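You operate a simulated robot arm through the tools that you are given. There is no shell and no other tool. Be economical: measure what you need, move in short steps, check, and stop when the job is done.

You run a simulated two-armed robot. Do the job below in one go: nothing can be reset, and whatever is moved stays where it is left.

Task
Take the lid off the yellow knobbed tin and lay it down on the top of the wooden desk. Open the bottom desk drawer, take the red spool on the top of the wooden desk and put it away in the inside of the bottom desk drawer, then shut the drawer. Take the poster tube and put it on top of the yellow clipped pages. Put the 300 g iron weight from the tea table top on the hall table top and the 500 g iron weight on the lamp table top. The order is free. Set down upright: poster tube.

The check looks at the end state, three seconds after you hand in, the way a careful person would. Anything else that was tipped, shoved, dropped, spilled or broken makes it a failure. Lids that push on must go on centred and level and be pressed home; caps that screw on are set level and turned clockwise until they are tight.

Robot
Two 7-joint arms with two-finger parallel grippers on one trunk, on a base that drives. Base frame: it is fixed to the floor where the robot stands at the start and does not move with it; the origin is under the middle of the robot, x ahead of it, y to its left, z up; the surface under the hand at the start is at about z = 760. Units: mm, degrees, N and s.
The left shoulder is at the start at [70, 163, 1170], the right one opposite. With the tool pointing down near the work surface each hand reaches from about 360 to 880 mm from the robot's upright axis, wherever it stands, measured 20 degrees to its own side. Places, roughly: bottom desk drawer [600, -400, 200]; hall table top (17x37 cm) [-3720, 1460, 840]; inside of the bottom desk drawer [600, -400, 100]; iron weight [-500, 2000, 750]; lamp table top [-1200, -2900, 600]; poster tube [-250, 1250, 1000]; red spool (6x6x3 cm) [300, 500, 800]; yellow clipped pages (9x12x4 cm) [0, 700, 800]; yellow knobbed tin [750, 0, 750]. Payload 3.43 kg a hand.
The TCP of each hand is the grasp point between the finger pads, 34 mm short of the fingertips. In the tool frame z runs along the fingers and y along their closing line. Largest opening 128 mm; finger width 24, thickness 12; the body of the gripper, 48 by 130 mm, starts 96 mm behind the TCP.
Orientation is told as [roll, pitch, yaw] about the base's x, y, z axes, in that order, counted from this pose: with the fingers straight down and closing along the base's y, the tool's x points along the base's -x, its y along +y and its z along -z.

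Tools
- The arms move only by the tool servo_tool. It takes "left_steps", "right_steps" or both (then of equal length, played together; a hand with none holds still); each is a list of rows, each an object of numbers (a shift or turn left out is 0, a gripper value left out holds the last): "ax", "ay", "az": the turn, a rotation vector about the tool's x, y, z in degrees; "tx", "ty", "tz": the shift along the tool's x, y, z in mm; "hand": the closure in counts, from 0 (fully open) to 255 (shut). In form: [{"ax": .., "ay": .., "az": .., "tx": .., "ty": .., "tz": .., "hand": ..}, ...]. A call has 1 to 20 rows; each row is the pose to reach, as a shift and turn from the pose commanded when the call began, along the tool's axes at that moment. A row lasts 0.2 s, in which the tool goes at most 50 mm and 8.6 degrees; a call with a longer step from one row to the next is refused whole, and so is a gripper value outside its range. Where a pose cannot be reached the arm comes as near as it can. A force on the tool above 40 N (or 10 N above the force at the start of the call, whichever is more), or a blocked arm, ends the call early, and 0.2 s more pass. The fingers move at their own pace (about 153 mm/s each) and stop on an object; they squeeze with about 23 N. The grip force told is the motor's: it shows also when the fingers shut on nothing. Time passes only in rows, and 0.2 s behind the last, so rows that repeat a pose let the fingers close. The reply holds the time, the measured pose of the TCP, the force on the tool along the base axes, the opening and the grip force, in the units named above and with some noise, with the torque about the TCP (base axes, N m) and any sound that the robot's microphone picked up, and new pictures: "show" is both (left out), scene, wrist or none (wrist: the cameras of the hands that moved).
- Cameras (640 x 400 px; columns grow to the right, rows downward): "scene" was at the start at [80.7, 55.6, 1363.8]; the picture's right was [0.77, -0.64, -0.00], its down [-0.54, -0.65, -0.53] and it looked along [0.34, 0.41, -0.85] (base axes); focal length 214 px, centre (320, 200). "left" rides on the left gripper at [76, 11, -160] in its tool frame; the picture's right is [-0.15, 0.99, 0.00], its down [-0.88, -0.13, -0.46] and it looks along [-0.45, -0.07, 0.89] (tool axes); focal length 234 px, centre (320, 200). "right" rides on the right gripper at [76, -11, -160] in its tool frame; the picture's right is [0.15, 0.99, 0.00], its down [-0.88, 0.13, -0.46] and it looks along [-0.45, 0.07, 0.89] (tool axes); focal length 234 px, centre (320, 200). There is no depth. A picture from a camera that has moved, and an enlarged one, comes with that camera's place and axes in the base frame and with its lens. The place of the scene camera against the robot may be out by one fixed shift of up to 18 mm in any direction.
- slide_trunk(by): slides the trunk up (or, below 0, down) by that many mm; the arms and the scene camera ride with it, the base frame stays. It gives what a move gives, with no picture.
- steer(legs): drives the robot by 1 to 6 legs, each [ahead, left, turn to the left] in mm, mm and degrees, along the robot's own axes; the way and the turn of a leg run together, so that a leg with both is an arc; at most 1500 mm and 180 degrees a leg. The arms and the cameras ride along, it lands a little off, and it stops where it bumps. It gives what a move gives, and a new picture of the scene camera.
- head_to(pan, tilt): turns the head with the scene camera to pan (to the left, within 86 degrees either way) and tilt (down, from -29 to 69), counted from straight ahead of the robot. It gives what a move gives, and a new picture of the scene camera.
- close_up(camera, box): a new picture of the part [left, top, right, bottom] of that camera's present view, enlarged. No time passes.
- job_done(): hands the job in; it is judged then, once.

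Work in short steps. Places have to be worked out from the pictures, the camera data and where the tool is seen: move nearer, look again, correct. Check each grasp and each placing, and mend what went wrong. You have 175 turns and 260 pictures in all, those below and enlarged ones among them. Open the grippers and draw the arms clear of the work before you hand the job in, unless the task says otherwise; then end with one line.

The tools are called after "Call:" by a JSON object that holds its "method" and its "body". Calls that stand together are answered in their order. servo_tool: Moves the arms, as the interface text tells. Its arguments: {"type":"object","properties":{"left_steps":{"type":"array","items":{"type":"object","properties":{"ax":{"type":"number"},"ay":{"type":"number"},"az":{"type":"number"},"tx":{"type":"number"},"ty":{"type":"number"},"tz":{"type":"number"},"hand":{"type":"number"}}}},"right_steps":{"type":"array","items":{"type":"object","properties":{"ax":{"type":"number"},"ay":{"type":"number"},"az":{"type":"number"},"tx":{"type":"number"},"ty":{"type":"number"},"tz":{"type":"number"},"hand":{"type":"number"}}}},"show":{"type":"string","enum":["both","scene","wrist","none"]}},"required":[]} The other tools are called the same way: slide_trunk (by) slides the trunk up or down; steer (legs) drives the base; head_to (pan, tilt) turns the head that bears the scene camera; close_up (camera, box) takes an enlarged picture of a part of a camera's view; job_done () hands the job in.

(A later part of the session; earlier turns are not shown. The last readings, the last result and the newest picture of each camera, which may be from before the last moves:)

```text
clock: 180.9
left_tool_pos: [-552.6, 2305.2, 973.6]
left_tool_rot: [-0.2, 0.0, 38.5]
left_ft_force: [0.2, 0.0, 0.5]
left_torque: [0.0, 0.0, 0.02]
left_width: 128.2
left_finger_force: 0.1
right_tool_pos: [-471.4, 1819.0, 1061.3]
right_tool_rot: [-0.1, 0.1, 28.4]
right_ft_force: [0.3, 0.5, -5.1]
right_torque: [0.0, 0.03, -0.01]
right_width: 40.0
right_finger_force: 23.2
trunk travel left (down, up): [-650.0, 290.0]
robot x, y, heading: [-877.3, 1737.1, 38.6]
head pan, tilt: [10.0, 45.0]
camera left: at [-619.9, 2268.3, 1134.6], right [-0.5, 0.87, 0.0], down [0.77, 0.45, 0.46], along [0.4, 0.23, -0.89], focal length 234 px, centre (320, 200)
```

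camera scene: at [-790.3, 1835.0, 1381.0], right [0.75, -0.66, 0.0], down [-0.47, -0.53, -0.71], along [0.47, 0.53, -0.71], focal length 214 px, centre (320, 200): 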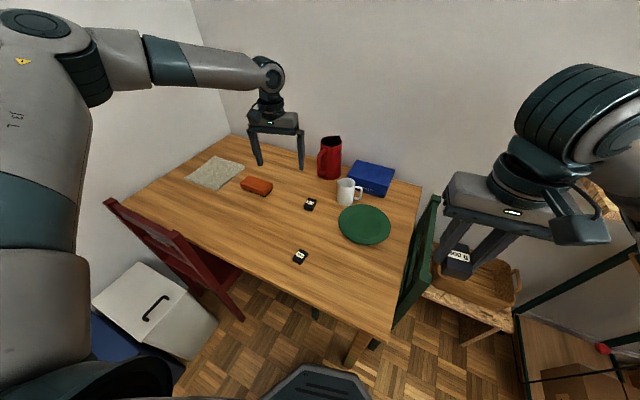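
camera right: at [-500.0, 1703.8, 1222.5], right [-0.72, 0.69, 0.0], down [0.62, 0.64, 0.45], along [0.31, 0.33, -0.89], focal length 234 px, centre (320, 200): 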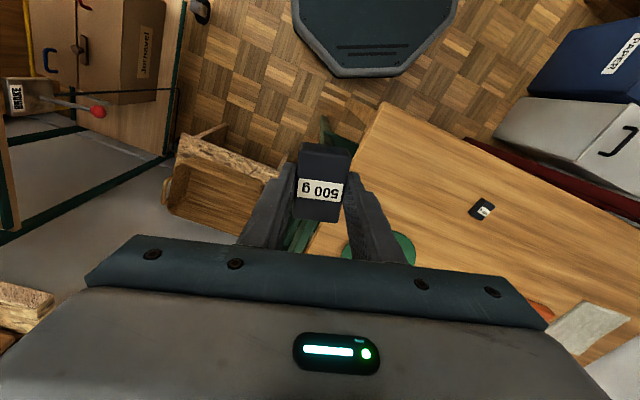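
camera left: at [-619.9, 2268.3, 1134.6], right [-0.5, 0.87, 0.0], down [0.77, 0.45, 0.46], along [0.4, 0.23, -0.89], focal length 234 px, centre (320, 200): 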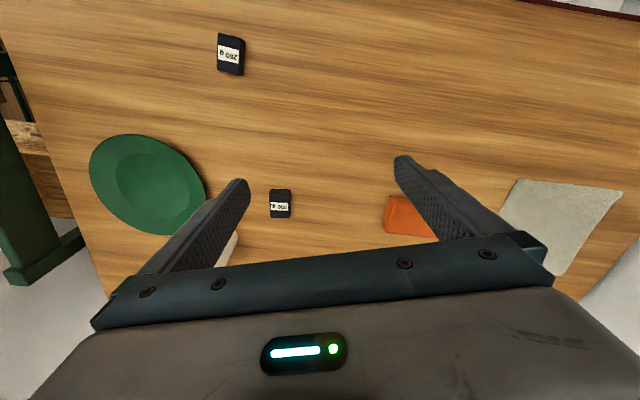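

Call:
{"method": "servo_tool", "body": {"left_steps": [{"tx": -27, "ty": -21, "tz": 15}, {"tx": -53, "ty": -42, "tz": 30}, {"tx": -80, "ty": -63, "tz": 50}, {"tx": -106, "ty": -85, "tz": 74}, {"tx": -106, "ty": -85, "tz": 94}], "show": "wrist"}}

Call:
{"method": "close_up", "body": {"camera": "left", "box": [250, 90, 390, 230]}}

```text
clock: 182.1
left_tool_pos: [-513.5, 2316.9, 933.0]
left_tool_rot: [-0.2, -0.2, 38.4]
left_ft_force: [-1.0, -0.5, -0.3]
left_torque: [0.0, 0.01, 0.0]
left_width: 128.1
left_finger_force: 0.1
left hand out of reach, approached as far as the arm can: row 2, 3, 4, 5
right_tool_pos: [-473.0, 1817.9, 1062.0]
right_tool_rot: [0.0, 0.1, 28.5]
right_ft_force: [0.6, -0.8, -4.6]
right_torque: [0.03, -0.01, -0.01]
right_width: 39.7
right_finger_force: 23.4
trunk travel left (down, up): [-650.0, 290.0]
robot x, y, heading: [-872.1, 1741.9, 38.5]
head pan, tilt: [10.0, 45.0]
camera left: at [-580.7, 2279.8, 1093.7], right [-0.5, 0.87, 0.0], down [0.77, 0.45, 0.46], along [0.4, 0.23, -0.89], focal length 234 px, centre (320, 200)
```

left: 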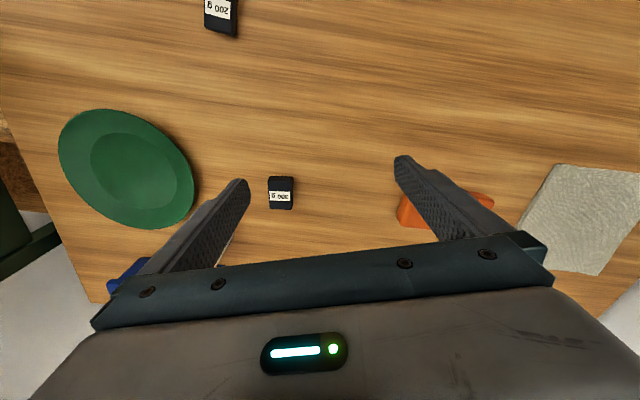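

```text
2.86 times, centred on (320, 160) of left
camera zoom: at [-580.7, 2279.8, 1093.7], right [-0.5, 0.87, 0.0], down [0.77, 0.45, 0.46], along [0.4, 0.23, -0.89], focal length 669 px, centre (320, 314)
```

zoom: 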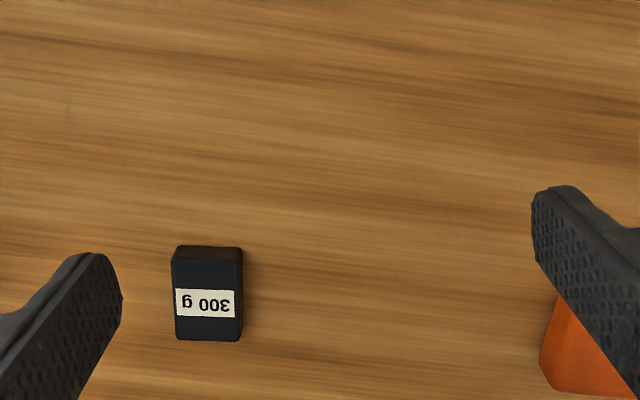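

I raise and pull back the left hand, then move the robot further along the table's left side.

Call:
{"method": "servo_tool", "body": {"left_steps": [{"tz": -40, "tx": 20}, {"tz": -80, "tx": 40}, {"tz": -120, "tx": 65}, {"tz": -150, "tx": 100}, {"tz": -170, "tx": 140}, {"tz": -170, "tx": 185}], "show": "none"}}

Call:
{"method": "steer", "body": {"legs": [[106, 146, 0], [0, 0, -13]]}}

```text
clock: 183.5
left_tool_pos: [-660.6, 2196.9, 1102.4]
left_tool_rot: [-0.3, -0.2, 38.3]
left_ft_force: [-0.1, -0.1, 0.8]
left_torque: [0.0, -0.06, -0.03]
left_width: 128.0
left_finger_force: 0.1
right_tool_pos: [-472.3, 1817.7, 1062.3]
right_tool_rot: [0.0, 0.1, 28.5]
right_ft_force: [0.5, -0.4, -5.2]
right_torque: [0.03, -0.02, -0.01]
right_width: 39.8
right_finger_force: 22.9
trunk travel left (down, up): [-650.0, 290.0]
robot x, y, heading: [-871.6, 1739.3, 38.4]
head pan, tilt: [10.0, 45.0]
```

```text
clock: 185.8
left_tool_pos: [-567.7, 2319.1, 1101.9]
left_tool_rot: [-0.2, -0.1, 25.2]
left_ft_force: [0.1, -0.6, 0.2]
left_torque: [0.02, -0.04, 0.01]
left_width: 128.0
left_finger_force: 0.0
right_tool_pos: [-472.3, 1906.3, 1062.3]
right_tool_rot: [0.1, 0.3, 15.4]
right_ft_force: [0.4, 0.7, -4.0]
right_torque: [-0.04, -0.03, 0.0]
right_width: 39.8
right_finger_force: 23.3
trunk travel left (down, up): [-650.0, 290.0]
robot x, y, heading: [-877.9, 1920.4, 25.3]
head pan, tilt: [10.0, 45.0]
camera scene: at [-779.8, 1991.7, 1381.0], right [0.58, -0.82, 0.0], down [-0.58, -0.41, -0.71], along [0.58, 0.41, -0.71], focal length 214 px, centre (320, 200)
```

scene: 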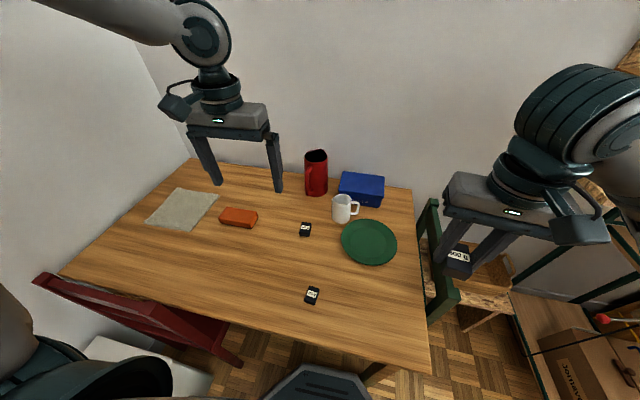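

Call:
{"method": "servo_tool", "body": {"left_steps": [{"tx": -33, "ty": -20, "tz": 10}, {"tx": -66, "ty": -40, "tz": 30}, {"tx": -98, "ty": -60, "tz": 55}, {"tx": -131, "ty": -79, "tz": 80}, {"tx": -131, "ty": -79, "tz": 125}, {"tx": -131, "ty": -79, "tz": 170}, {"tx": -131, "ty": -79, "tz": 205}], "show": "wrist"}}

```text
clock: 187.4
left_tool_pos: [-445.6, 2327.8, 916.9]
left_tool_rot: [-0.3, -0.2, 25.2]
left_ft_force: [0.1, 0.3, -0.3]
left_torque: [0.0, -0.02, 0.02]
left_width: 128.0
left_finger_force: 0.0
left hand out of reach, approached as far as the arm can: row 4, 5, 6, 7
right_tool_pos: [-471.9, 1907.0, 1062.6]
right_tool_rot: [0.1, 0.2, 15.3]
right_ft_force: [0.2, 0.4, -4.5]
right_torque: [0.0, 0.0, 0.0]
right_width: 39.4
right_finger_force: 23.3
trunk travel left (down, up): [-650.0, 290.0]
robot x, y, heading: [-879.7, 1920.7, 25.3]
head pan, tilt: [10.0, 45.0]
camera left: at [-520.6, 2306.8, 1077.8], right [-0.29, 0.96, -0.01], down [0.85, 0.26, 0.46], along [0.44, 0.13, -0.89], focal length 234 px, centre (320, 200)
```

left: 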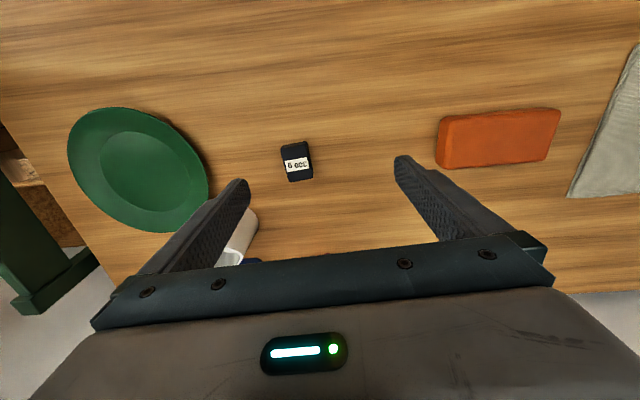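

The arm is at some joint limit; I try with a slightly different yaw (which also suits the block) while going lower.

Call:
{"method": "servo_tool", "body": {"left_steps": [{"tx": -5, "ty": -10, "tz": 15, "az": -4, "hand": 40}, {"tx": -10, "ty": -20, "tz": 30, "az": -8}, {"tx": -17, "ty": -33, "tz": 45, "az": -8}, {"tx": -17, "ty": -33, "tz": 65, "az": -8}], "show": "wrist"}}

```text
clock: 188.4
left_tool_pos: [-459.0, 2337.1, 886.8]
left_tool_rot: [-0.4, -0.2, 33.3]
left_ft_force: [-1.0, 0.0, 0.0]
left_torque: [-0.02, 0.01, 0.01]
left_width: 107.8
left_finger_force: 0.1
left hand out of reach, approached as far as the arm can: row 1, 2, 3, 4
right_tool_pos: [-472.0, 1907.3, 1062.6]
right_tool_rot: [-0.1, 0.2, 15.4]
right_ft_force: [0.1, 0.2, -4.7]
right_torque: [0.01, -0.01, 0.01]
right_width: 39.8
right_finger_force: 22.6
trunk travel left (down, up): [-650.0, 290.0]
robot x, y, heading: [-879.3, 1921.6, 25.4]
head pan, tilt: [10.0, 45.0]
camera left: at [-530.2, 2306.8, 1047.1], right [-0.42, 0.91, -0.01], down [0.8, 0.38, 0.46], along [0.42, 0.19, -0.89], focal length 234 px, centre (320, 200)
```

left: 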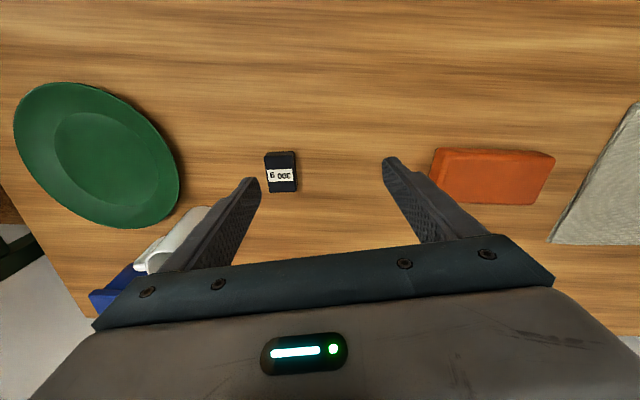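

Yaw in the other direction is freer, so I'll grip the block along its long side instead: turning the hand by about 90° above it.

Call:
{"method": "servo_tool", "body": {"left_steps": [{"az": 8, "tz": -20}, {"az": 16, "tz": -20, "tx": -3, "ty": -10}, {"az": 24, "tz": -20, "tx": -6, "ty": -20}, {"az": 32, "tz": -20, "tx": -9, "ty": -30}, {"az": 40, "tz": -20, "tx": -14, "ty": -40}, {"az": 48, "tz": -20, "tx": -18, "ty": -51}, {"az": 56, "tz": -20, "tx": -18, "ty": -51}, {"az": 64, "tz": -20, "tx": -18, "ty": -51}, {"az": 72, "tz": -20, "tx": -18, "ty": -51}, {"az": 80, "tz": -20, "tx": -18, "ty": -51}, {"az": 88, "tz": -20, "tx": -18, "ty": -51}], "show": "wrist"}}

Call:
{"method": "close_up", "body": {"camera": "left", "box": [250, 90, 390, 230]}}

```text
clock: 190.8
left_tool_pos: [-444.0, 2325.5, 924.7]
left_tool_rot: [0.1, -0.4, -54.8]
left_ft_force: [0.2, -0.1, 0.0]
left_torque: [0.02, 0.02, 0.0]
left_width: 108.0
left_finger_force: 0.1
left hand out of reach, approached as far as the arm can: row 3, 4, 5, 6, 7, 8, 9, 10, 11
right_tool_pos: [-471.6, 1906.6, 1062.5]
right_tool_rot: [0.1, 0.1, 15.4]
right_ft_force: [0.5, -0.7, -4.7]
right_torque: [0.01, -0.01, -0.02]
right_width: 39.6
right_finger_force: 22.9
trunk travel left (down, up): [-650.0, 290.0]
robot x, y, heading: [-879.4, 1919.6, 25.0]
head pan, tilt: [10.0, 45.0]
camera left: at [-480.1, 2394.2, 1084.6], right [0.89, 0.45, 0.0], down [0.4, -0.79, 0.46], along [0.21, -0.41, -0.89], focal length 234 px, centre (320, 200)
```

left: 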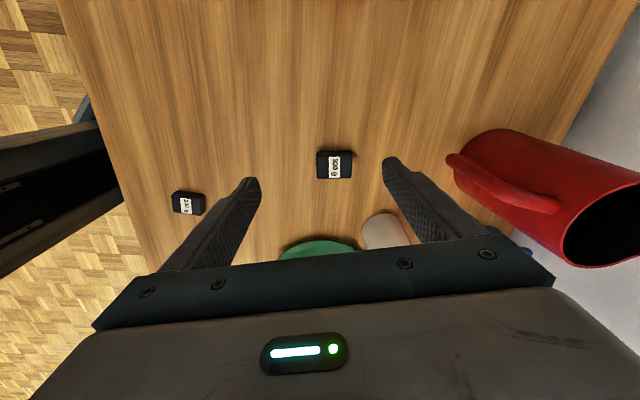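

```text
2.86 times, centred on (320, 160) of left
camera zoom: at [-480.1, 2394.2, 1084.6], right [0.89, 0.45, 0.0], down [0.4, -0.79, 0.46], along [0.21, -0.41, -0.89], focal length 669 px, centre (320, 314)
```

zoom: 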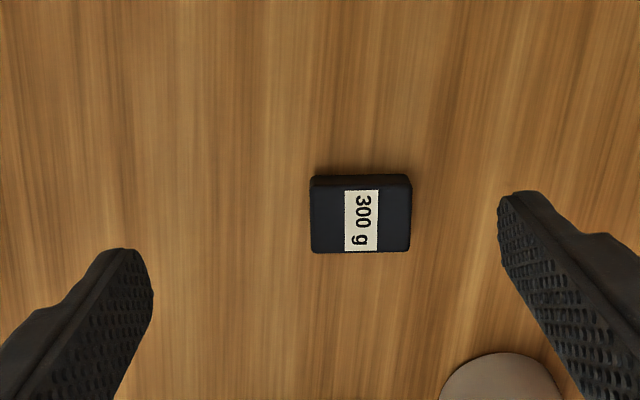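

Left arm is limited at this low height relative to its shoulder. I raise the hand and lower the trunk 200 so the same posture reaches further down.

Call:
{"method": "servo_tool", "body": {"left_steps": [{"tz": -40}, {"tz": -80}, {"tz": -120}, {"tz": -150}], "right_steps": [{"tz": -40}, {"tz": -80}, {"tz": -120}, {"tz": -150}], "show": "none"}}

Call:
{"method": "slide_trunk", "body": {"by": -200}}

Call:
{"method": "servo_tool", "body": {"left_steps": [{"tz": 0}], "show": "both"}}

```text
clock: 191.8
left_tool_pos: [-447.4, 2323.1, 1075.6]
left_tool_rot: [0.2, -0.1, -54.6]
left_ft_force: [-0.5, 0.0, -0.1]
left_torque: [-0.03, 0.04, -0.01]
left_width: 108.1
left_finger_force: 0.0
right_tool_pos: [-474.4, 1905.5, 1213.2]
right_tool_rot: [0.0, 0.1, 15.4]
right_ft_force: [-0.4, -0.1, -5.0]
right_torque: [0.03, 0.01, -0.02]
right_width: 39.7
right_finger_force: 23.6
trunk travel left (down, up): [-650.0, 290.0]
robot x, y, heading: [-880.5, 1921.3, 25.1]
head pan, tilt: [10.0, 45.0]
```

```text
clock: 194.0
left_tool_pos: [-444.4, 2322.9, 873.9]
left_tool_rot: [0.2, -0.2, -54.7]
left_ft_force: [-0.2, 0.5, -0.1]
left_torque: [-0.02, 0.01, 0.01]
left_width: 107.8
left_finger_force: 0.2
right_tool_pos: [-472.5, 1906.6, 1012.3]
right_tool_rot: [0.0, 0.1, 15.3]
right_ft_force: [0.9, -0.3, -5.3]
right_torque: [-0.02, 0.01, 0.0]
right_width: 39.9
right_finger_force: 22.6
trunk travel left (down, up): [-450.0, 490.0]
robot x, y, heading: [-880.0, 1920.0, 25.4]
head pan, tilt: [10.0, 45.0]
```

```text
clock: 194.4
left_tool_pos: [-446.4, 2323.9, 874.6]
left_tool_rot: [0.2, -0.2, -54.7]
left_ft_force: [-0.1, 0.3, -0.2]
left_torque: [-0.02, -0.04, -0.02]
left_width: 108.1
left_finger_force: 0.1
right_tool_pos: [-472.1, 1905.5, 1013.5]
right_tool_rot: [0.1, 0.2, 15.4]
right_ft_force: [0.0, 0.5, -5.3]
right_torque: [-0.02, -0.01, 0.0]
right_width: 39.6
right_finger_force: 22.8
trunk travel left (down, up): [-450.0, 490.0]
robot x, y, heading: [-873.6, 1920.9, 25.3]
head pan, tilt: [10.0, 45.0]
camera scene: at [-779.9, 1991.5, 1181.0], right [0.58, -0.82, 0.0], down [-0.58, -0.41, -0.71], along [0.58, 0.41, -0.71], focal length 214 px, centre (320, 200)
camera left: at [-480.9, 2393.3, 1035.3], right [0.89, 0.45, 0.0], down [0.4, -0.79, 0.46], along [0.21, -0.41, -0.89], focal length 234 px, centre (320, 200)
```

scene: 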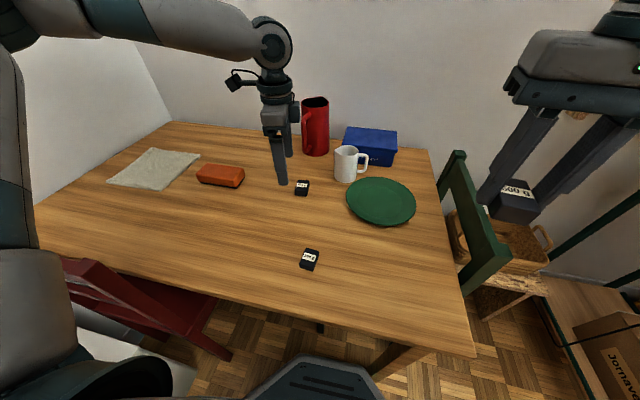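
left: 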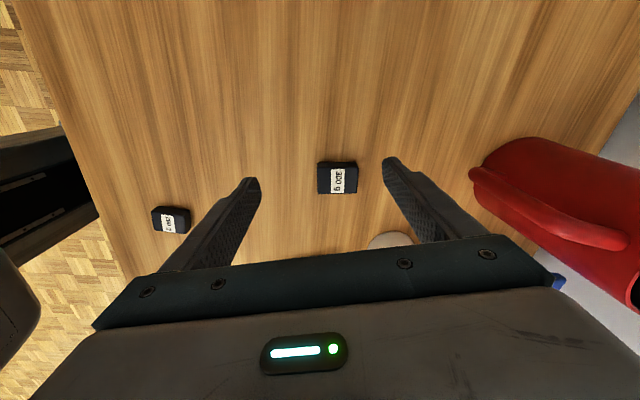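

Call:
{"method": "servo_tool", "body": {"left_steps": [{"tx": -15, "ty": 9}, {"tx": -31, "ty": 17.4}, {"tx": -31, "ty": 17.4, "tz": 20}, {"tx": -31, "ty": 17.4, "tz": 44}], "show": "wrist"}}

```text
clock: 195.4
left_tool_pos: [-415.7, 2310.1, 830.3]
left_tool_rot: [0.2, -0.5, -54.7]
left_ft_force: [1.3, -0.8, -0.4]
left_torque: [0.02, 0.01, 0.01]
left_width: 108.0
left_finger_force: 0.1
left hand out of reach, approached as far as the arm can: row 4
right_tool_pos: [-472.5, 1906.1, 1012.1]
right_tool_rot: [0.0, 0.2, 15.4]
right_ft_force: [-1.0, 0.0, -5.3]
right_torque: [0.02, 0.02, 0.02]
right_width: 40.1
right_finger_force: 22.8
trunk travel left (down, up): [-450.0, 490.0]
robot x, y, heading: [-882.4, 1919.8, 25.3]
head pan, tilt: [10.0, 45.0]
camera left: at [-452.3, 2380.3, 991.2], right [0.89, 0.45, 0.0], down [0.4, -0.79, 0.46], along [0.21, -0.41, -0.89], focal length 234 px, centre (320, 200)
```

left: 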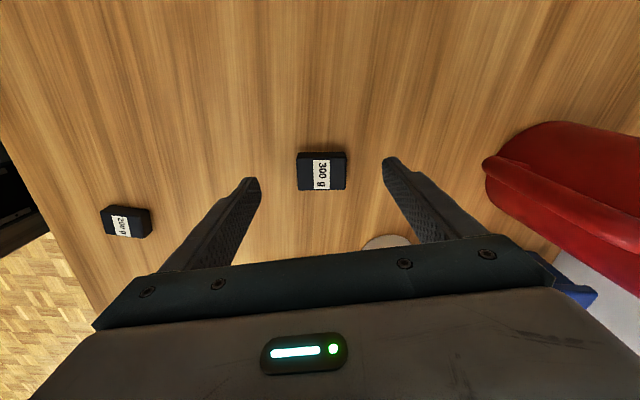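

Aligned over the 300 g block. I lower the trunk the last 42 mm, then close.

Call:
{"method": "slide_trunk", "body": {"by": -42}}

Call:
{"method": "servo_tool", "body": {"left_steps": [{"hand": 255}, {"hand": 255}, {"hand": 255}, {"hand": 255}], "show": "wrist"}}

```text
clock: 196.3
left_tool_pos: [-416.3, 2310.3, 788.9]
left_tool_rot: [0.2, -0.4, -54.6]
left_ft_force: [-0.4, 0.1, -0.2]
left_torque: [-0.03, -0.04, -0.01]
left_width: 107.9
left_finger_force: 0.1
right_tool_pos: [-472.7, 1904.7, 971.3]
right_tool_rot: [0.1, 0.1, 15.4]
right_ft_force: [0.4, -0.2, -4.5]
right_torque: [0.02, 0.03, -0.03]
right_width: 39.8
right_finger_force: 22.5
trunk travel left (down, up): [-408.0, 532.0]
robot x, y, heading: [-881.3, 1918.9, 25.1]
head pan, tilt: [10.0, 45.0]
```

```text
clock: 197.3
left_tool_pos: [-416.3, 2309.2, 789.6]
left_tool_rot: [0.2, -0.3, -54.7]
left_ft_force: [1.4, -0.2, 2.3]
left_torque: [-0.14, -0.02, 0.04]
left_width: 49.8
left_finger_force: 23.0
right_tool_pos: [-471.9, 1904.9, 971.0]
right_tool_rot: [0.1, 0.2, 15.4]
right_ft_force: [0.5, 0.6, -4.0]
right_torque: [0.03, 0.02, 0.0]
right_width: 39.4
right_finger_force: 23.4
trunk travel left (down, up): [-408.0, 532.0]
robot x, y, heading: [-875.9, 1922.7, 25.1]
head pan, tilt: [10.0, 45.0]
camera left: at [-452.5, 2380.0, 949.8], right [0.89, 0.45, 0.0], down [0.4, -0.79, 0.46], along [0.21, -0.41, -0.89], focal length 234 px, centre (320, 200)
```

left: 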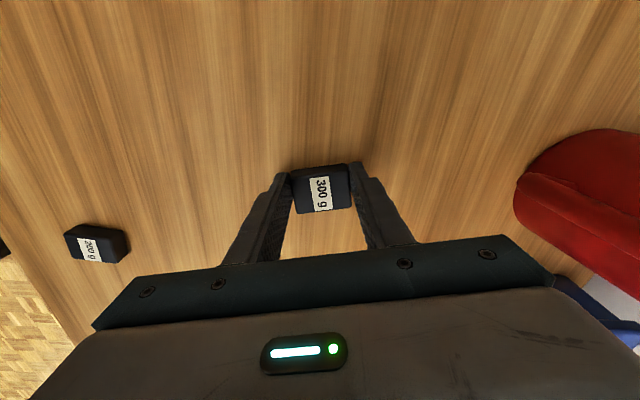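

300 g gripped. I raise with the trunk and pull the left hand back toward the robot.

Call:
{"method": "slide_trunk", "body": {"by": 300}}

Call:
{"method": "servo_tool", "body": {"left_steps": [{"tz": -30}, {"tz": -50, "ty": -35, "tx": 5}, {"tz": -60, "ty": -75, "tx": 10}, {"tz": -60, "ty": -115, "tx": 15}, {"tz": -60, "ty": -150, "tx": 20}], "show": "both"}}

```text
clock: 200.3
left_tool_pos: [-417.0, 2311.7, 1088.7]
left_tool_rot: [0.1, -0.3, -54.7]
left_ft_force: [-0.4, -0.8, -2.4]
left_torque: [0.03, 0.0, -0.03]
left_width: 49.5
left_finger_force: 22.8
right_tool_pos: [-471.9, 1905.8, 1271.3]
right_tool_rot: [0.1, 0.3, 15.4]
right_ft_force: [0.5, 0.4, -4.9]
right_torque: [0.01, -0.01, 0.0]
right_width: 39.9
right_finger_force: 23.1
trunk travel left (down, up): [-708.0, 232.0]
robot x, y, heading: [-877.8, 1919.5, 25.3]
head pan, tilt: [10.0, 45.0]
```

```text
clock: 201.5
left_tool_pos: [-551.9, 2240.1, 1148.5]
left_tool_rot: [0.3, -0.4, -54.7]
left_ft_force: [0.6, -1.2, -2.9]
left_torque: [0.03, 0.01, 0.0]
left_width: 49.7
left_finger_force: 22.9
right_tool_pos: [-473.2, 1904.1, 1272.4]
right_tool_rot: [0.2, 0.2, 15.4]
right_ft_force: [-1.1, 0.0, -4.5]
right_torque: [0.02, -0.02, -0.03]
right_width: 39.4
right_finger_force: 23.4
trunk travel left (down, up): [-708.0, 232.0]
robot x, y, heading: [-878.5, 1921.9, 25.5]
head pan, tilt: [10.0, 45.0]
camera scene: at [-781.3, 1990.6, 1439.2], right [0.58, -0.82, 0.0], down [-0.58, -0.41, -0.71], along [0.58, 0.41, -0.71], focal length 214 px, centre (320, 200)
camera left: at [-588.3, 2309.1, 1309.8], right [0.89, 0.45, 0.01], down [0.4, -0.79, 0.46], along [0.21, -0.41, -0.89], focal length 234 px, centre (320, 200)
```

scene: 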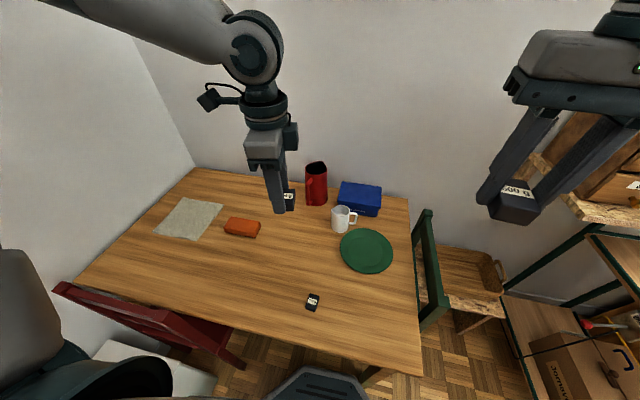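
left: 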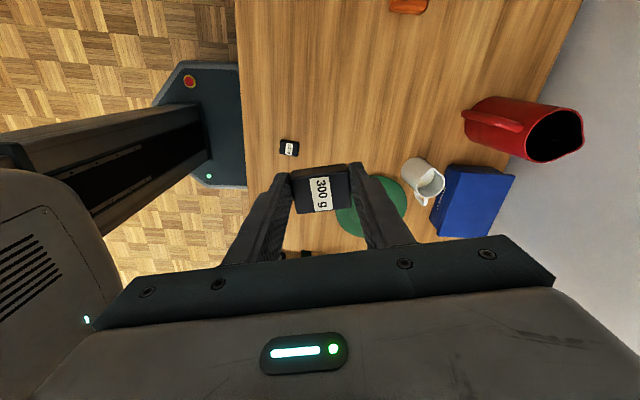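

Both weights are held. I back away from the table and turn to face the hall-table side.

Call:
{"method": "steer", "body": {"legs": [[-396, -554, 0], [0, 0, 155]]}}

Call:
{"method": "head_to", "body": {"pan": 0, "tilt": 20}}

```text
clock: 211.5
left_tool_pos: [-1437.2, 1116.0, 1147.7]
left_tool_rot: [0.2, -0.4, 98.6]
left_ft_force: [-0.4, -0.4, -2.7]
left_torque: [-0.05, -0.01, 0.0]
left_width: 49.5
left_finger_force: 23.3
right_tool_pos: [-1354.9, 1449.7, 1269.5]
right_tool_rot: [0.1, 0.2, 168.6]
right_ft_force: [0.1, 0.1, -4.0]
right_torque: [0.0, 0.0, 0.01]
right_width: 39.7
right_finger_force: 22.7
trunk travel left (down, up): [-708.0, 232.0]
robot x, y, heading: [-1000.2, 1251.8, 178.6]
head pan, tilt: [10.0, 45.0]
camera scene: at [-1143.8, 1245.5, 1439.0], right [-0.15, 0.99, 0.0], down [0.7, 0.11, -0.71], along [-0.7, -0.11, -0.71], focal length 214 px, centre (320, 200)
```

scene: 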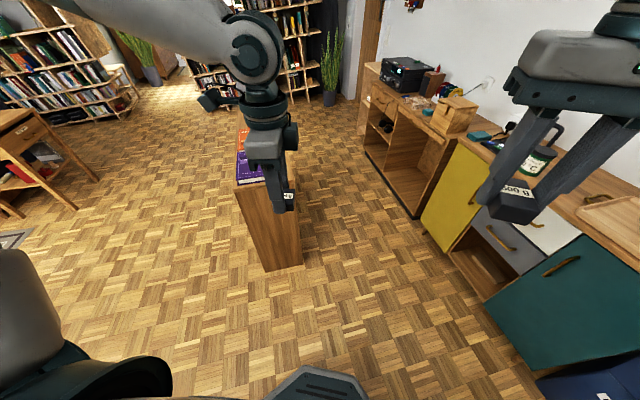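

```text
clock: 212.4
left_tool_pos: [-1435.7, 1114.2, 1149.0]
left_tool_rot: [0.3, -0.4, 98.6]
left_ft_force: [0.9, -0.2, -2.5]
left_torque: [0.0, -0.01, -0.03]
left_width: 49.7
left_finger_force: 22.5
right_tool_pos: [-1355.2, 1449.4, 1270.9]
right_tool_rot: [0.1, 0.2, 168.6]
right_ft_force: [1.0, -0.1, -4.3]
right_torque: [0.02, 0.05, 0.01]
right_width: 39.9
right_finger_force: 23.1
trunk travel left (down, up): [-708.0, 232.0]
robot x, y, heading: [-998.0, 1256.2, 178.8]
head pan, tilt: [0.0, 20.0]
camera scene: at [-1156.6, 1259.8, 1477.6], right [0.02, 1.0, 0.0], down [0.34, -0.01, -0.94], along [-0.94, 0.02, -0.34], focal length 214 px, centre (320, 200)
```

scene: 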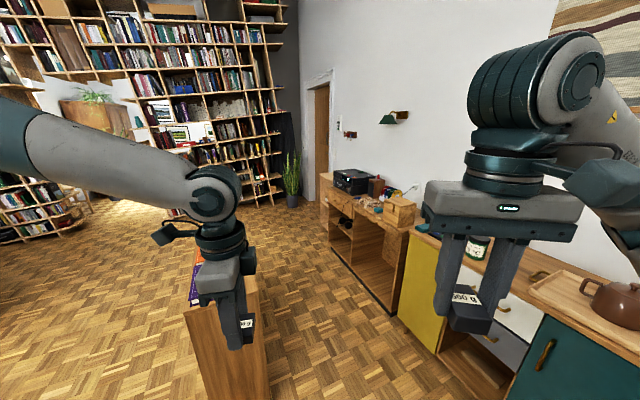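

I zoom in to identify the hall table.

Call:
{"method": "close_up", "body": {"camera": "scene", "box": [250, 70, 450, 270]}}

```text
2.00 times, centred on (350, 170) of scene
camera zoom: at [-1156.6, 1259.8, 1477.6], right [0.02, 1.0, 0.0], down [0.34, -0.01, -0.94], along [-0.94, 0.02, -0.34], focal length 429 px, centre (260, 260)
```

zoom: 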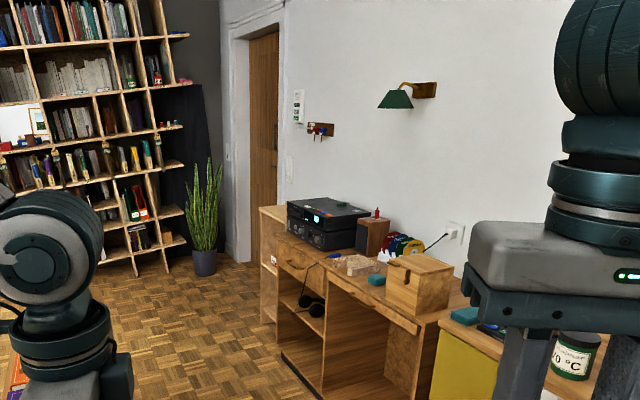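

The hall table is the small piece beyond the dresser, as listed. I drive through the corridor between bookcase and dresser and turn to face it.

Call:
{"method": "steer", "body": {"legs": [[641, -329, 0], [0, 0, 23.6], [1500, 0, 0], [300, -20, 0]]}}

Call:
{"method": "head_to", "body": {"pan": -60, "tilt": 35}}

```text
clock: 226.2
left_tool_pos: [-3644.6, 638.1, 1148.7]
left_tool_rot: [0.2, -0.5, 122.0]
left_ft_force: [0.0, -0.8, -3.3]
left_torque: [-0.04, -0.01, 0.0]
left_width: 49.7
left_finger_force: 23.0
right_tool_pos: [-3704.0, 976.2, 1271.0]
right_tool_rot: [0.1, 0.0, -167.8]
right_ft_force: [0.2, 0.7, -4.0]
right_torque: [-0.01, -0.01, 0.01]
right_width: 39.7
right_finger_force: 22.9
trunk travel left (down, up): [-708.0, 232.0]
robot x, y, heading: [-3299.0, 938.5, -157.8]
head pan, tilt: [0.0, 20.0]
camera scene: at [-3446.7, 887.4, 1477.9], right [-0.38, 0.93, 0.0], down [0.32, 0.13, -0.94], along [-0.87, -0.35, -0.34], focal length 214 px, centre (320, 200)
```

scene: 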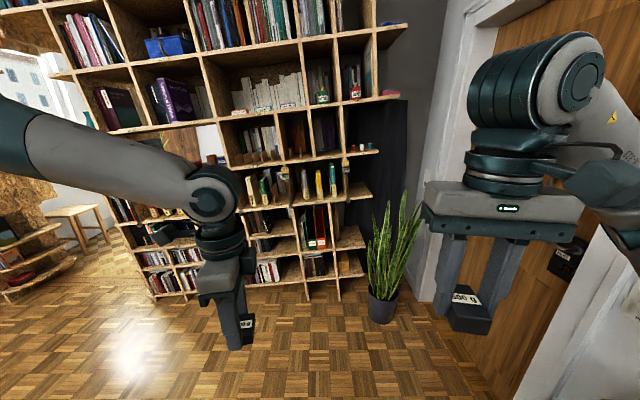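

```text
clock: 227.5
left_tool_pos: [-3647.2, 637.9, 1147.7]
left_tool_rot: [0.1, -0.3, 122.0]
left_ft_force: [-0.3, 0.4, -2.1]
left_torque: [0.02, 0.01, -0.01]
left_width: 49.7
left_finger_force: 23.2
right_tool_pos: [-3706.1, 976.9, 1270.3]
right_tool_rot: [0.1, 0.2, -167.8]
right_ft_force: [0.2, 0.4, -4.2]
right_torque: [0.0, -0.01, 0.0]
right_width: 39.7
right_finger_force: 22.6
trunk travel left (down, up): [-708.0, 232.0]
robot x, y, heading: [-3297.7, 939.0, -158.1]
head pan, tilt: [-60.0, 35.0]
camera scene: at [-3431.4, 976.0, 1453.8], right [0.61, 0.79, 0.0], down [0.45, -0.35, -0.82], along [-0.65, 0.5, -0.57], focal length 214 px, centre (320, 200)
```

scene: 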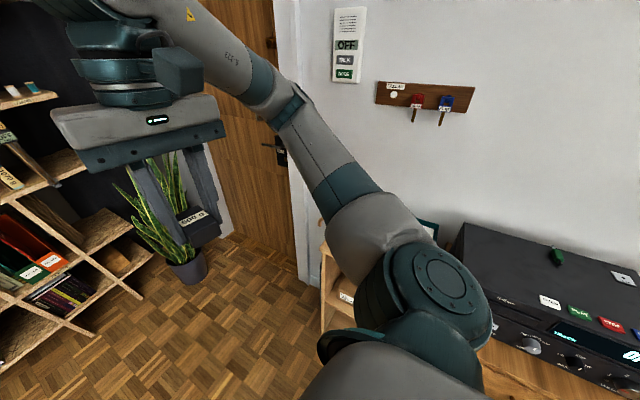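

Call:
{"method": "steer", "body": {"legs": [[0, 0, -90]]}}

Call:
{"method": "head_to", "body": {"pan": 10, "tilt": 50}}

```text
clock: 231.8
left_tool_pos: [-3596.2, 1288.4, 1148.0]
left_tool_rot: [0.2, -0.3, 31.3]
left_ft_force: [0.4, -0.4, -3.4]
left_torque: [-0.01, 0.04, 0.0]
left_width: 49.6
left_finger_force: 22.8
right_tool_pos: [-3256.9, 1342.1, 1270.7]
right_tool_rot: [0.0, 0.2, 101.4]
right_ft_force: [0.8, 0.4, -4.7]
right_torque: [-0.02, 0.0, 0.0]
right_width: 39.7
right_finger_force: 22.9
trunk travel left (down, up): [-708.0, 232.0]
robot x, y, heading: [-3299.9, 939.3, 111.0]
head pan, tilt: [-60.0, 35.0]
camera scene: at [-3277.6, 1057.0, 1453.8], right [0.78, -0.63, 0.0], down [-0.36, -0.45, -0.82], along [0.51, 0.64, -0.57], focal length 214 px, centre (320, 200)
```

scene: 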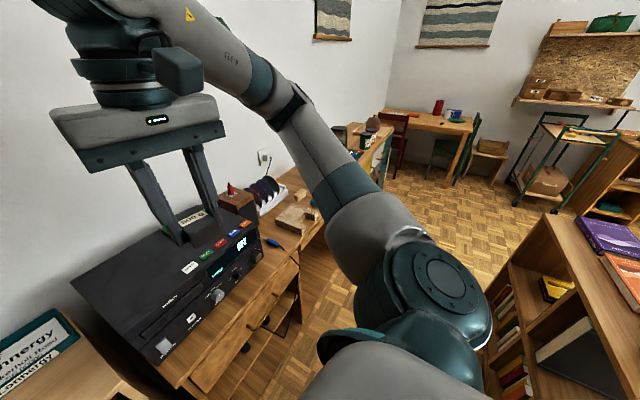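

```text
clock: 233.2
left_tool_pos: [-3596.6, 1288.5, 1148.0]
left_tool_rot: [0.2, -0.4, 31.2]
left_ft_force: [-0.2, 0.4, -2.8]
left_torque: [-0.04, 0.03, 0.0]
left_width: 50.0
left_finger_force: 22.8
right_tool_pos: [-3257.7, 1342.5, 1271.5]
right_tool_rot: [0.0, 0.3, 101.4]
right_ft_force: [-0.3, 0.6, -5.1]
right_torque: [-0.02, -0.01, 0.0]
right_width: 39.6
right_finger_force: 23.0
trunk travel left (down, up): [-708.0, 232.0]
robot x, y, heading: [-3300.3, 939.4, 111.1]
head pan, tilt: [10.0, 50.0]
camera scene: at [-3372.5, 1054.3, 1432.1], right [0.86, 0.52, 0.0], down [0.4, -0.66, -0.64], along [-0.33, 0.55, -0.77], focal length 214 px, centre (320, 200)
```

scene: 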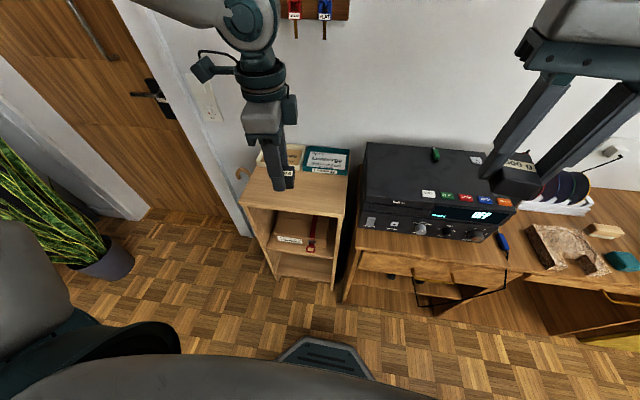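

Hall table is the small shelf unit left of the radio. I zoom for its free area.

Call:
{"method": "close_up", "body": {"camera": "scene", "box": [220, 120, 380, 240]}}

Call:
{"method": "close_up", "body": {"camera": "left", "box": [0, 0, 640, 400]}}

```text
3.33 times, centred on (300, 180) of scene
camera zoom: at [-3372.5, 1054.3, 1432.1], right [0.86, 0.52, 0.0], down [0.4, -0.66, -0.64], along [-0.33, 0.55, -0.77], focal length 715 px, centre (387, 267)
```

zoom: 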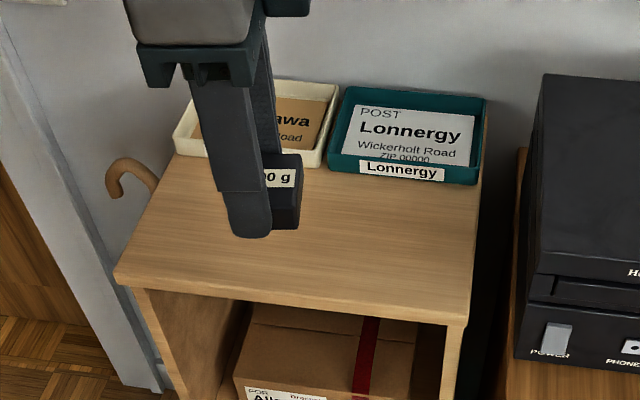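

```text
1.00 times, centred on (320, 200) of left (not enlarged: the box is as wide or as high as the picture)
camera zoom: at [-3668.4, 1258.6, 1309.0], right [-0.39, 0.92, 0.0], down [0.82, 0.34, 0.46], along [0.42, 0.18, -0.89], focal length 234 px, centre (320, 200)
```

zoom: 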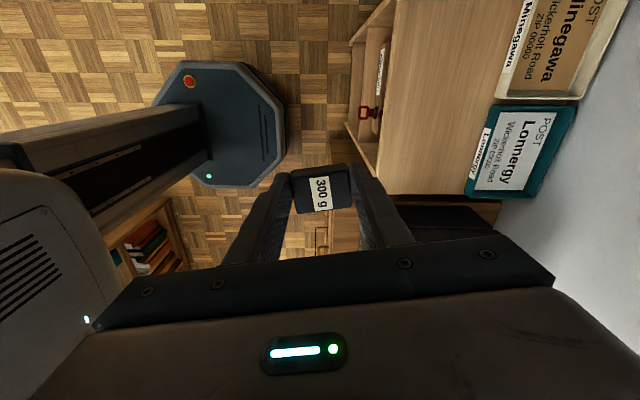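

Free front area centre is about (-3708, 1477). I move a bit closer and lower the trunk moderately.

Call:
{"method": "steer", "body": {"legs": [[130, 80, 0]]}}

Call:
{"method": "slide_trunk", "body": {"by": -100}}

Call:
{"method": "servo_tool", "body": {"left_steps": [{"tz": 0}], "show": "both"}}

```text
clock: 234.6
left_tool_pos: [-3715.8, 1378.3, 1149.9]
left_tool_rot: [0.3, -0.3, 31.1]
left_ft_force: [0.4, -0.6, -2.8]
left_torque: [-0.01, 0.0, 0.0]
left_width: 49.7
left_finger_force: 23.3
right_tool_pos: [-3376.2, 1431.6, 1270.5]
right_tool_rot: [0.2, 0.2, 101.3]
right_ft_force: [0.1, 0.0, -5.2]
right_torque: [0.01, 0.06, -0.03]
right_width: 39.9
right_finger_force: 22.7
trunk travel left (down, up): [-708.0, 232.0]
robot x, y, heading: [-3422.9, 1029.3, 111.0]
head pan, tilt: [10.0, 50.0]
camera scene: at [-3491.7, 1144.8, 1432.4], right [0.86, 0.52, 0.0], down [0.4, -0.66, -0.64], along [-0.33, 0.55, -0.77], focal length 214 px, centre (320, 200)
```

scene: 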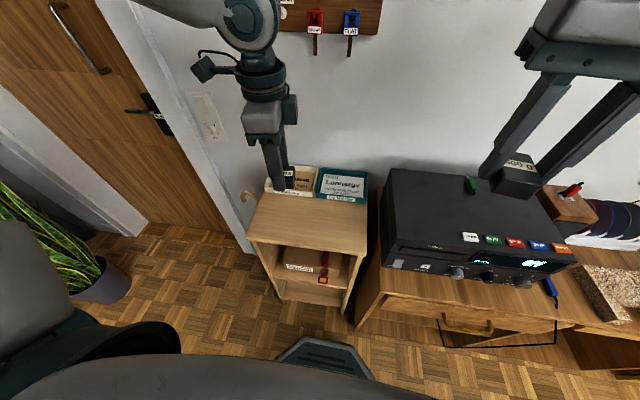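

```text
clock: 235.9
left_tool_pos: [-3717.6, 1379.9, 1048.5]
left_tool_rot: [0.1, -0.5, 31.1]
left_ft_force: [-0.3, -0.3, -3.0]
left_torque: [0.0, 0.0, 0.0]
left_width: 49.5
left_finger_force: 22.9
right_tool_pos: [-3377.4, 1434.1, 1171.4]
right_tool_rot: [0.1, 0.1, 101.2]
right_ft_force: [0.3, 0.0, -4.6]
right_torque: [0.01, 0.02, 0.01]
right_width: 39.8
right_finger_force: 23.2
trunk travel left (down, up): [-608.0, 332.0]
robot x, y, heading: [-3424.8, 1028.4, 111.0]
head pan, tilt: [10.0, 50.0]
```

```text
clock: 236.3
left_tool_pos: [-3717.4, 1379.5, 1048.9]
left_tool_rot: [0.2, -0.4, 31.1]
left_ft_force: [0.1, 0.4, -3.2]
left_torque: [-0.01, 0.02, 0.01]
left_width: 49.8
left_finger_force: 23.1
right_tool_pos: [-3377.3, 1434.2, 1170.0]
right_tool_rot: [0.0, 0.2, 101.3]
right_ft_force: [0.2, -0.2, -4.4]
right_torque: [-0.01, -0.01, 0.03]
right_width: 39.8
right_finger_force: 22.8
trunk travel left (down, up): [-608.0, 332.0]
robot x, y, heading: [-3423.9, 1030.2, 111.1]
head pan, tilt: [10.0, 50.0]
camera scene: at [-3493.6, 1146.4, 1332.1], right [0.86, 0.52, 0.0], down [0.4, -0.66, -0.64], along [-0.33, 0.55, -0.77], focal length 214 px, centre (320, 200)
camera left: at [-3789.1, 1350.8, 1209.1], right [-0.39, 0.92, 0.0], down [0.82, 0.34, 0.46], along [0.42, 0.18, -0.89], focal length 234 px, centre (320, 200)
```

scene: 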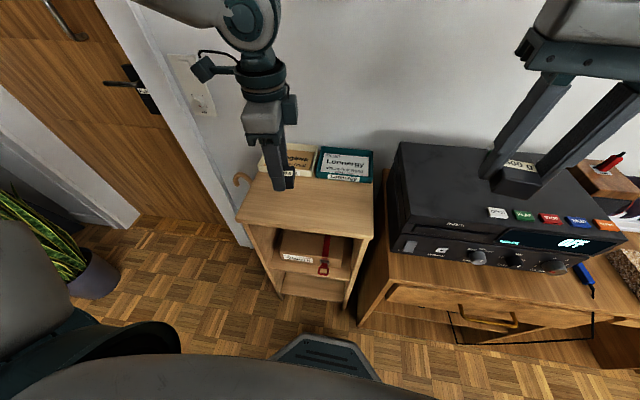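
left: 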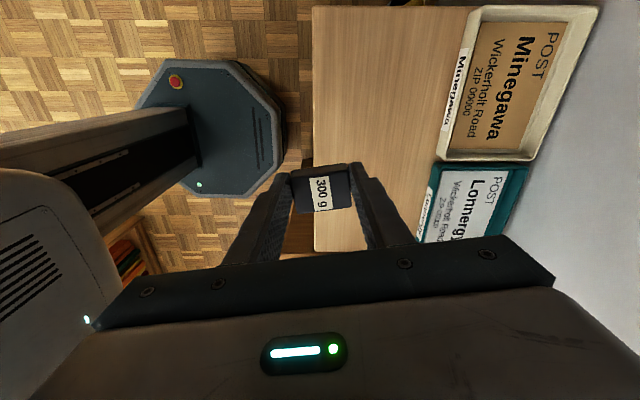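

I move over the free area and lower to just above the table.

Call:
{"method": "servo_tool", "body": {"left_steps": [{"tx": -20, "ty": 40}, {"tx": -40, "ty": 81}, {"tx": -40, "ty": 81, "tz": 40}, {"tx": -40, "ty": 81, "tz": 80}, {"tx": -40, "ty": 81, "tz": 110}], "show": "both"}}

```text
clock: 237.5
left_tool_pos: [-3735.6, 1464.8, 942.5]
left_tool_rot: [0.3, -0.5, 31.2]
left_ft_force: [0.1, 0.0, -2.1]
left_torque: [-0.01, -0.04, 0.0]
left_width: 49.8
left_finger_force: 22.9
left hand out of reach, approached as far as the arm can: row 4, 5
right_tool_pos: [-3379.5, 1433.9, 1170.2]
right_tool_rot: [0.0, 0.3, 101.3]
right_ft_force: [-0.4, 0.4, -5.3]
right_torque: [-0.03, -0.01, -0.02]
right_width: 39.9
right_finger_force: 22.7
trunk travel left (down, up): [-608.0, 332.0]
robot x, y, heading: [-3421.0, 1027.4, 111.1]
head pan, tilt: [10.0, 50.0]
camera scene: at [-3494.0, 1146.4, 1332.0], right [0.86, 0.52, 0.0], down [0.4, -0.66, -0.64], along [-0.33, 0.55, -0.77], focal length 214 px, centre (320, 200)
camera left: at [-3807.7, 1434.0, 1101.9], right [-0.39, 0.92, 0.0], down [0.82, 0.34, 0.46], along [0.43, 0.18, -0.89], focal length 234 px, centre (320, 200)
```

scene: 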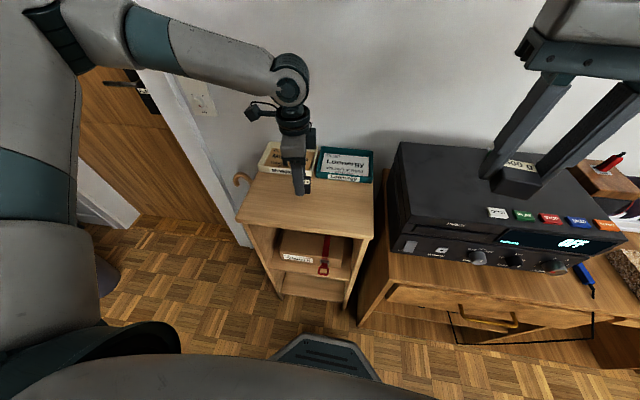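
left: 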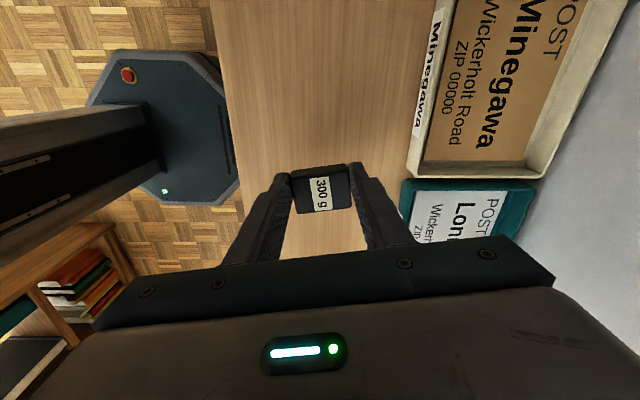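

Good spot, with about 90 mm margin front and back. I raise the right hand to keep its height and lower the trunk until contact.

Call:
{"method": "servo_tool", "body": {"right_steps": [{"tz": -40}, {"tz": -70}], "show": "none"}}

Call:
{"method": "slide_trunk", "body": {"by": -50}}

Call:
{"method": "close_up", "body": {"camera": "scene", "box": [220, 120, 380, 240]}}

```text
clock: 238.1
left_tool_pos: [-3734.8, 1463.1, 941.7]
left_tool_rot: [0.2, -0.5, 31.2]
left_ft_force: [-0.5, -1.0, -3.2]
left_torque: [0.01, -0.01, 0.02]
left_width: 49.2
left_finger_force: 23.5
right_tool_pos: [-3376.2, 1434.3, 1242.2]
right_tool_rot: [0.0, 0.2, 101.4]
right_ft_force: [0.0, -1.2, -5.5]
right_torque: [0.02, 0.03, 0.0]
right_width: 39.7
right_finger_force: 23.5
trunk travel left (down, up): [-608.0, 332.0]
robot x, y, heading: [-3423.6, 1030.6, 111.2]
head pan, tilt: [10.0, 50.0]
```

```text
clock: 239.0
left_tool_pos: [-3735.3, 1463.0, 892.8]
left_tool_rot: [0.2, -0.5, 31.1]
left_ft_force: [0.1, -0.3, -3.9]
left_torque: [0.0, 0.04, 0.02]
left_width: 49.6
left_finger_force: 23.6
right_tool_pos: [-3376.1, 1433.8, 1190.4]
right_tool_rot: [0.1, 0.1, 101.3]
right_ft_force: [-0.2, -0.1, -4.6]
right_torque: [-0.02, -0.02, -0.02]
right_width: 39.7
right_finger_force: 23.1
trunk travel left (down, up): [-558.0, 382.0]
robot x, y, heading: [-3419.5, 1031.7, 111.4]
head pan, tilt: [10.0, 50.0]
```

```text
3.33 times, centred on (300, 180) of scene
camera zoom: at [-3493.4, 1145.7, 1282.2], right [0.86, 0.52, 0.0], down [0.4, -0.66, -0.64], along [-0.33, 0.55, -0.77], focal length 715 px, centre (387, 267)
```

zoom: 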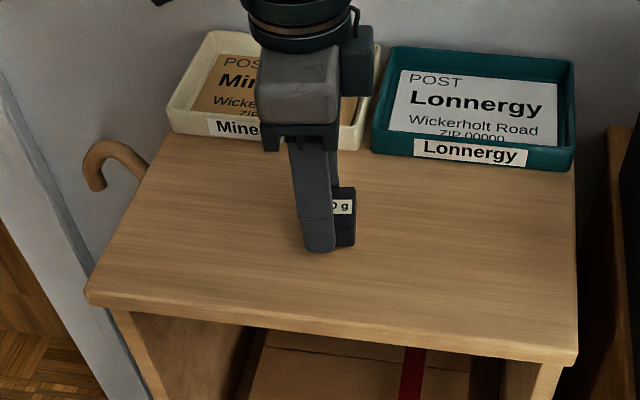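

Call:
{"method": "slide_trunk", "body": {"by": -9}}

Call:
{"method": "slide_trunk", "body": {"by": -5}}

```text
clock: 239.6
left_tool_pos: [-3734.6, 1464.0, 884.9]
left_tool_rot: [0.4, -0.6, 31.2]
left_ft_force: [-1.7, 1.2, 16.4]
left_torque: [-0.25, -0.15, 0.07]
left_width: 49.7
left_finger_force: 22.5
right_tool_pos: [-3376.6, 1434.4, 1183.2]
right_tool_rot: [0.1, 0.0, 101.4]
right_ft_force: [0.4, 0.5, -5.6]
right_torque: [-0.06, -0.01, 0.02]
right_width: 39.6
right_finger_force: 23.2
trunk travel left (down, up): [-549.0, 391.0]
robot x, y, heading: [-3417.6, 1029.9, 111.3]
head pan, tilt: [10.0, 50.0]
```

```text
clock: 240.0
left_tool_pos: [-3733.7, 1464.4, 885.1]
left_tool_rot: [0.5, -0.7, 31.2]
left_ft_force: [3.1, -8.0, 12.9]
left_torque: [-0.84, -0.14, 0.06]
left_width: 49.6
left_finger_force: 22.8
right_tool_pos: [-3376.1, 1434.2, 1179.3]
right_tool_rot: [0.1, 0.2, 101.4]
right_ft_force: [-0.1, 0.3, -5.4]
right_torque: [-0.03, 0.0, 0.01]
right_width: 39.8
right_finger_force: 23.7
trunk travel left (down, up): [-546.0, 394.0]
robot x, y, heading: [-3423.1, 1031.0, 111.4]
head pan, tilt: [10.0, 50.0]
stopped: the force on the tool passed its limit at 45 N (the readings are from after the stop); the commanded pose is now the measured one
```

The weight is down. I relieve the pressure by 2 mm, open slightly and raise by trunk.

Call:
{"method": "slide_trunk", "body": {"by": 2}}

Call:
{"method": "servo_tool", "body": {"left_steps": [{"hand": 120}, {"hand": 120}, {"hand": 120}], "show": "wrist"}}

Call:
{"method": "slide_trunk", "body": {"by": 150}}

Call:
{"method": "close_up", "body": {"camera": "left", "box": [160, 0, 480, 200]}}

```text
clock: 240.6
left_tool_pos: [-3736.1, 1466.3, 884.7]
left_tool_rot: [0.6, -0.5, 31.1]
left_ft_force: [0.1, 0.7, -3.4]
left_torque: [-0.02, 0.01, -0.03]
left_width: 49.6
left_finger_force: 23.3
right_tool_pos: [-3378.0, 1435.4, 1180.9]
right_tool_rot: [0.1, 0.1, 101.4]
right_ft_force: [0.9, -0.3, -4.6]
right_torque: [-0.02, -0.02, -0.04]
right_width: 39.6
right_finger_force: 23.2
trunk travel left (down, up): [-548.0, 392.0]
robot x, y, heading: [-3417.2, 1030.4, 111.1]
head pan, tilt: [10.0, 50.0]
```

```text
clock: 241.3
left_tool_pos: [-3735.6, 1464.7, 884.3]
left_tool_rot: [0.5, -0.6, 31.1]
left_ft_force: [-0.1, -0.5, 0.7]
left_torque: [-0.02, -0.01, 0.01]
left_width: 67.7
left_finger_force: 0.0
right_tool_pos: [-3376.5, 1436.4, 1180.9]
right_tool_rot: [0.1, 0.1, 101.3]
right_ft_force: [0.1, 0.0, -5.7]
right_torque: [-0.04, 0.0, 0.02]
right_width: 39.9
right_finger_force: 23.2
trunk travel left (down, up): [-548.0, 392.0]
robot x, y, heading: [-3419.5, 1030.7, 111.3]
head pan, tilt: [10.0, 50.0]
camera left: at [-3807.2, 1434.3, 1045.5], right [-0.39, 0.92, 0.01], down [0.82, 0.34, 0.46], along [0.42, 0.19, -0.89], focal length 234 px, centre (320, 200)
```

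left: 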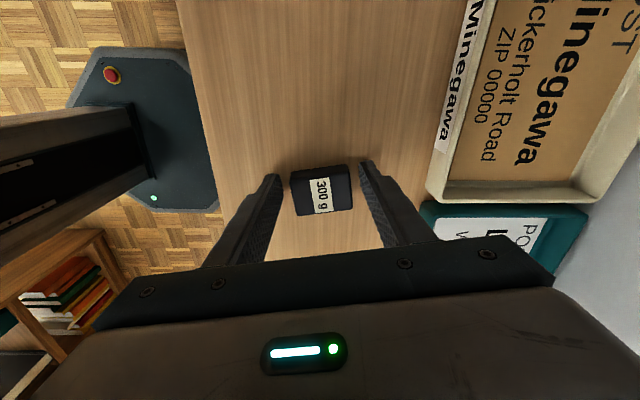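

```text
clock: 243.1
left_tool_pos: [-3735.8, 1464.8, 1035.2]
left_tool_rot: [0.5, -0.6, 31.2]
left_ft_force: [0.1, 0.2, 0.5]
left_torque: [0.03, 0.02, -0.03]
left_width: 67.5
left_finger_force: 0.1
right_tool_pos: [-3376.6, 1435.3, 1331.1]
right_tool_rot: [0.2, 0.1, 101.3]
right_ft_force: [0.7, -0.4, -4.9]
right_torque: [0.0, -0.01, 0.0]
right_width: 39.8
right_finger_force: 23.2
trunk travel left (down, up): [-698.0, 242.0]
robot x, y, heading: [-3420.3, 1029.3, 111.0]
head pan, tilt: [10.0, 50.0]
```

```text
2.00 times, centred on (320, 100) of left
camera zoom: at [-3807.3, 1434.4, 1195.3], right [-0.39, 0.92, 0.01], down [0.82, 0.34, 0.46], along [0.42, 0.19, -0.89], focal length 468 px, centre (320, 400)
```

zoom: 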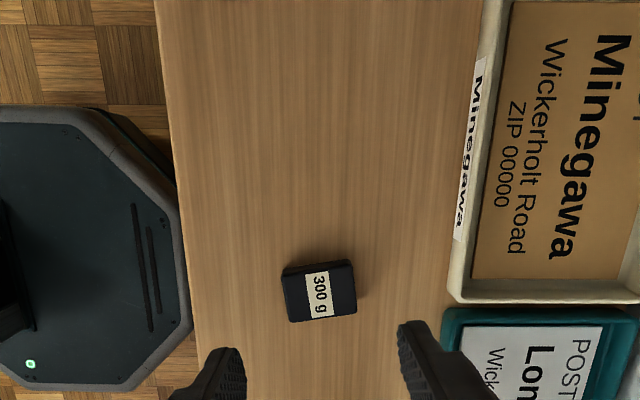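

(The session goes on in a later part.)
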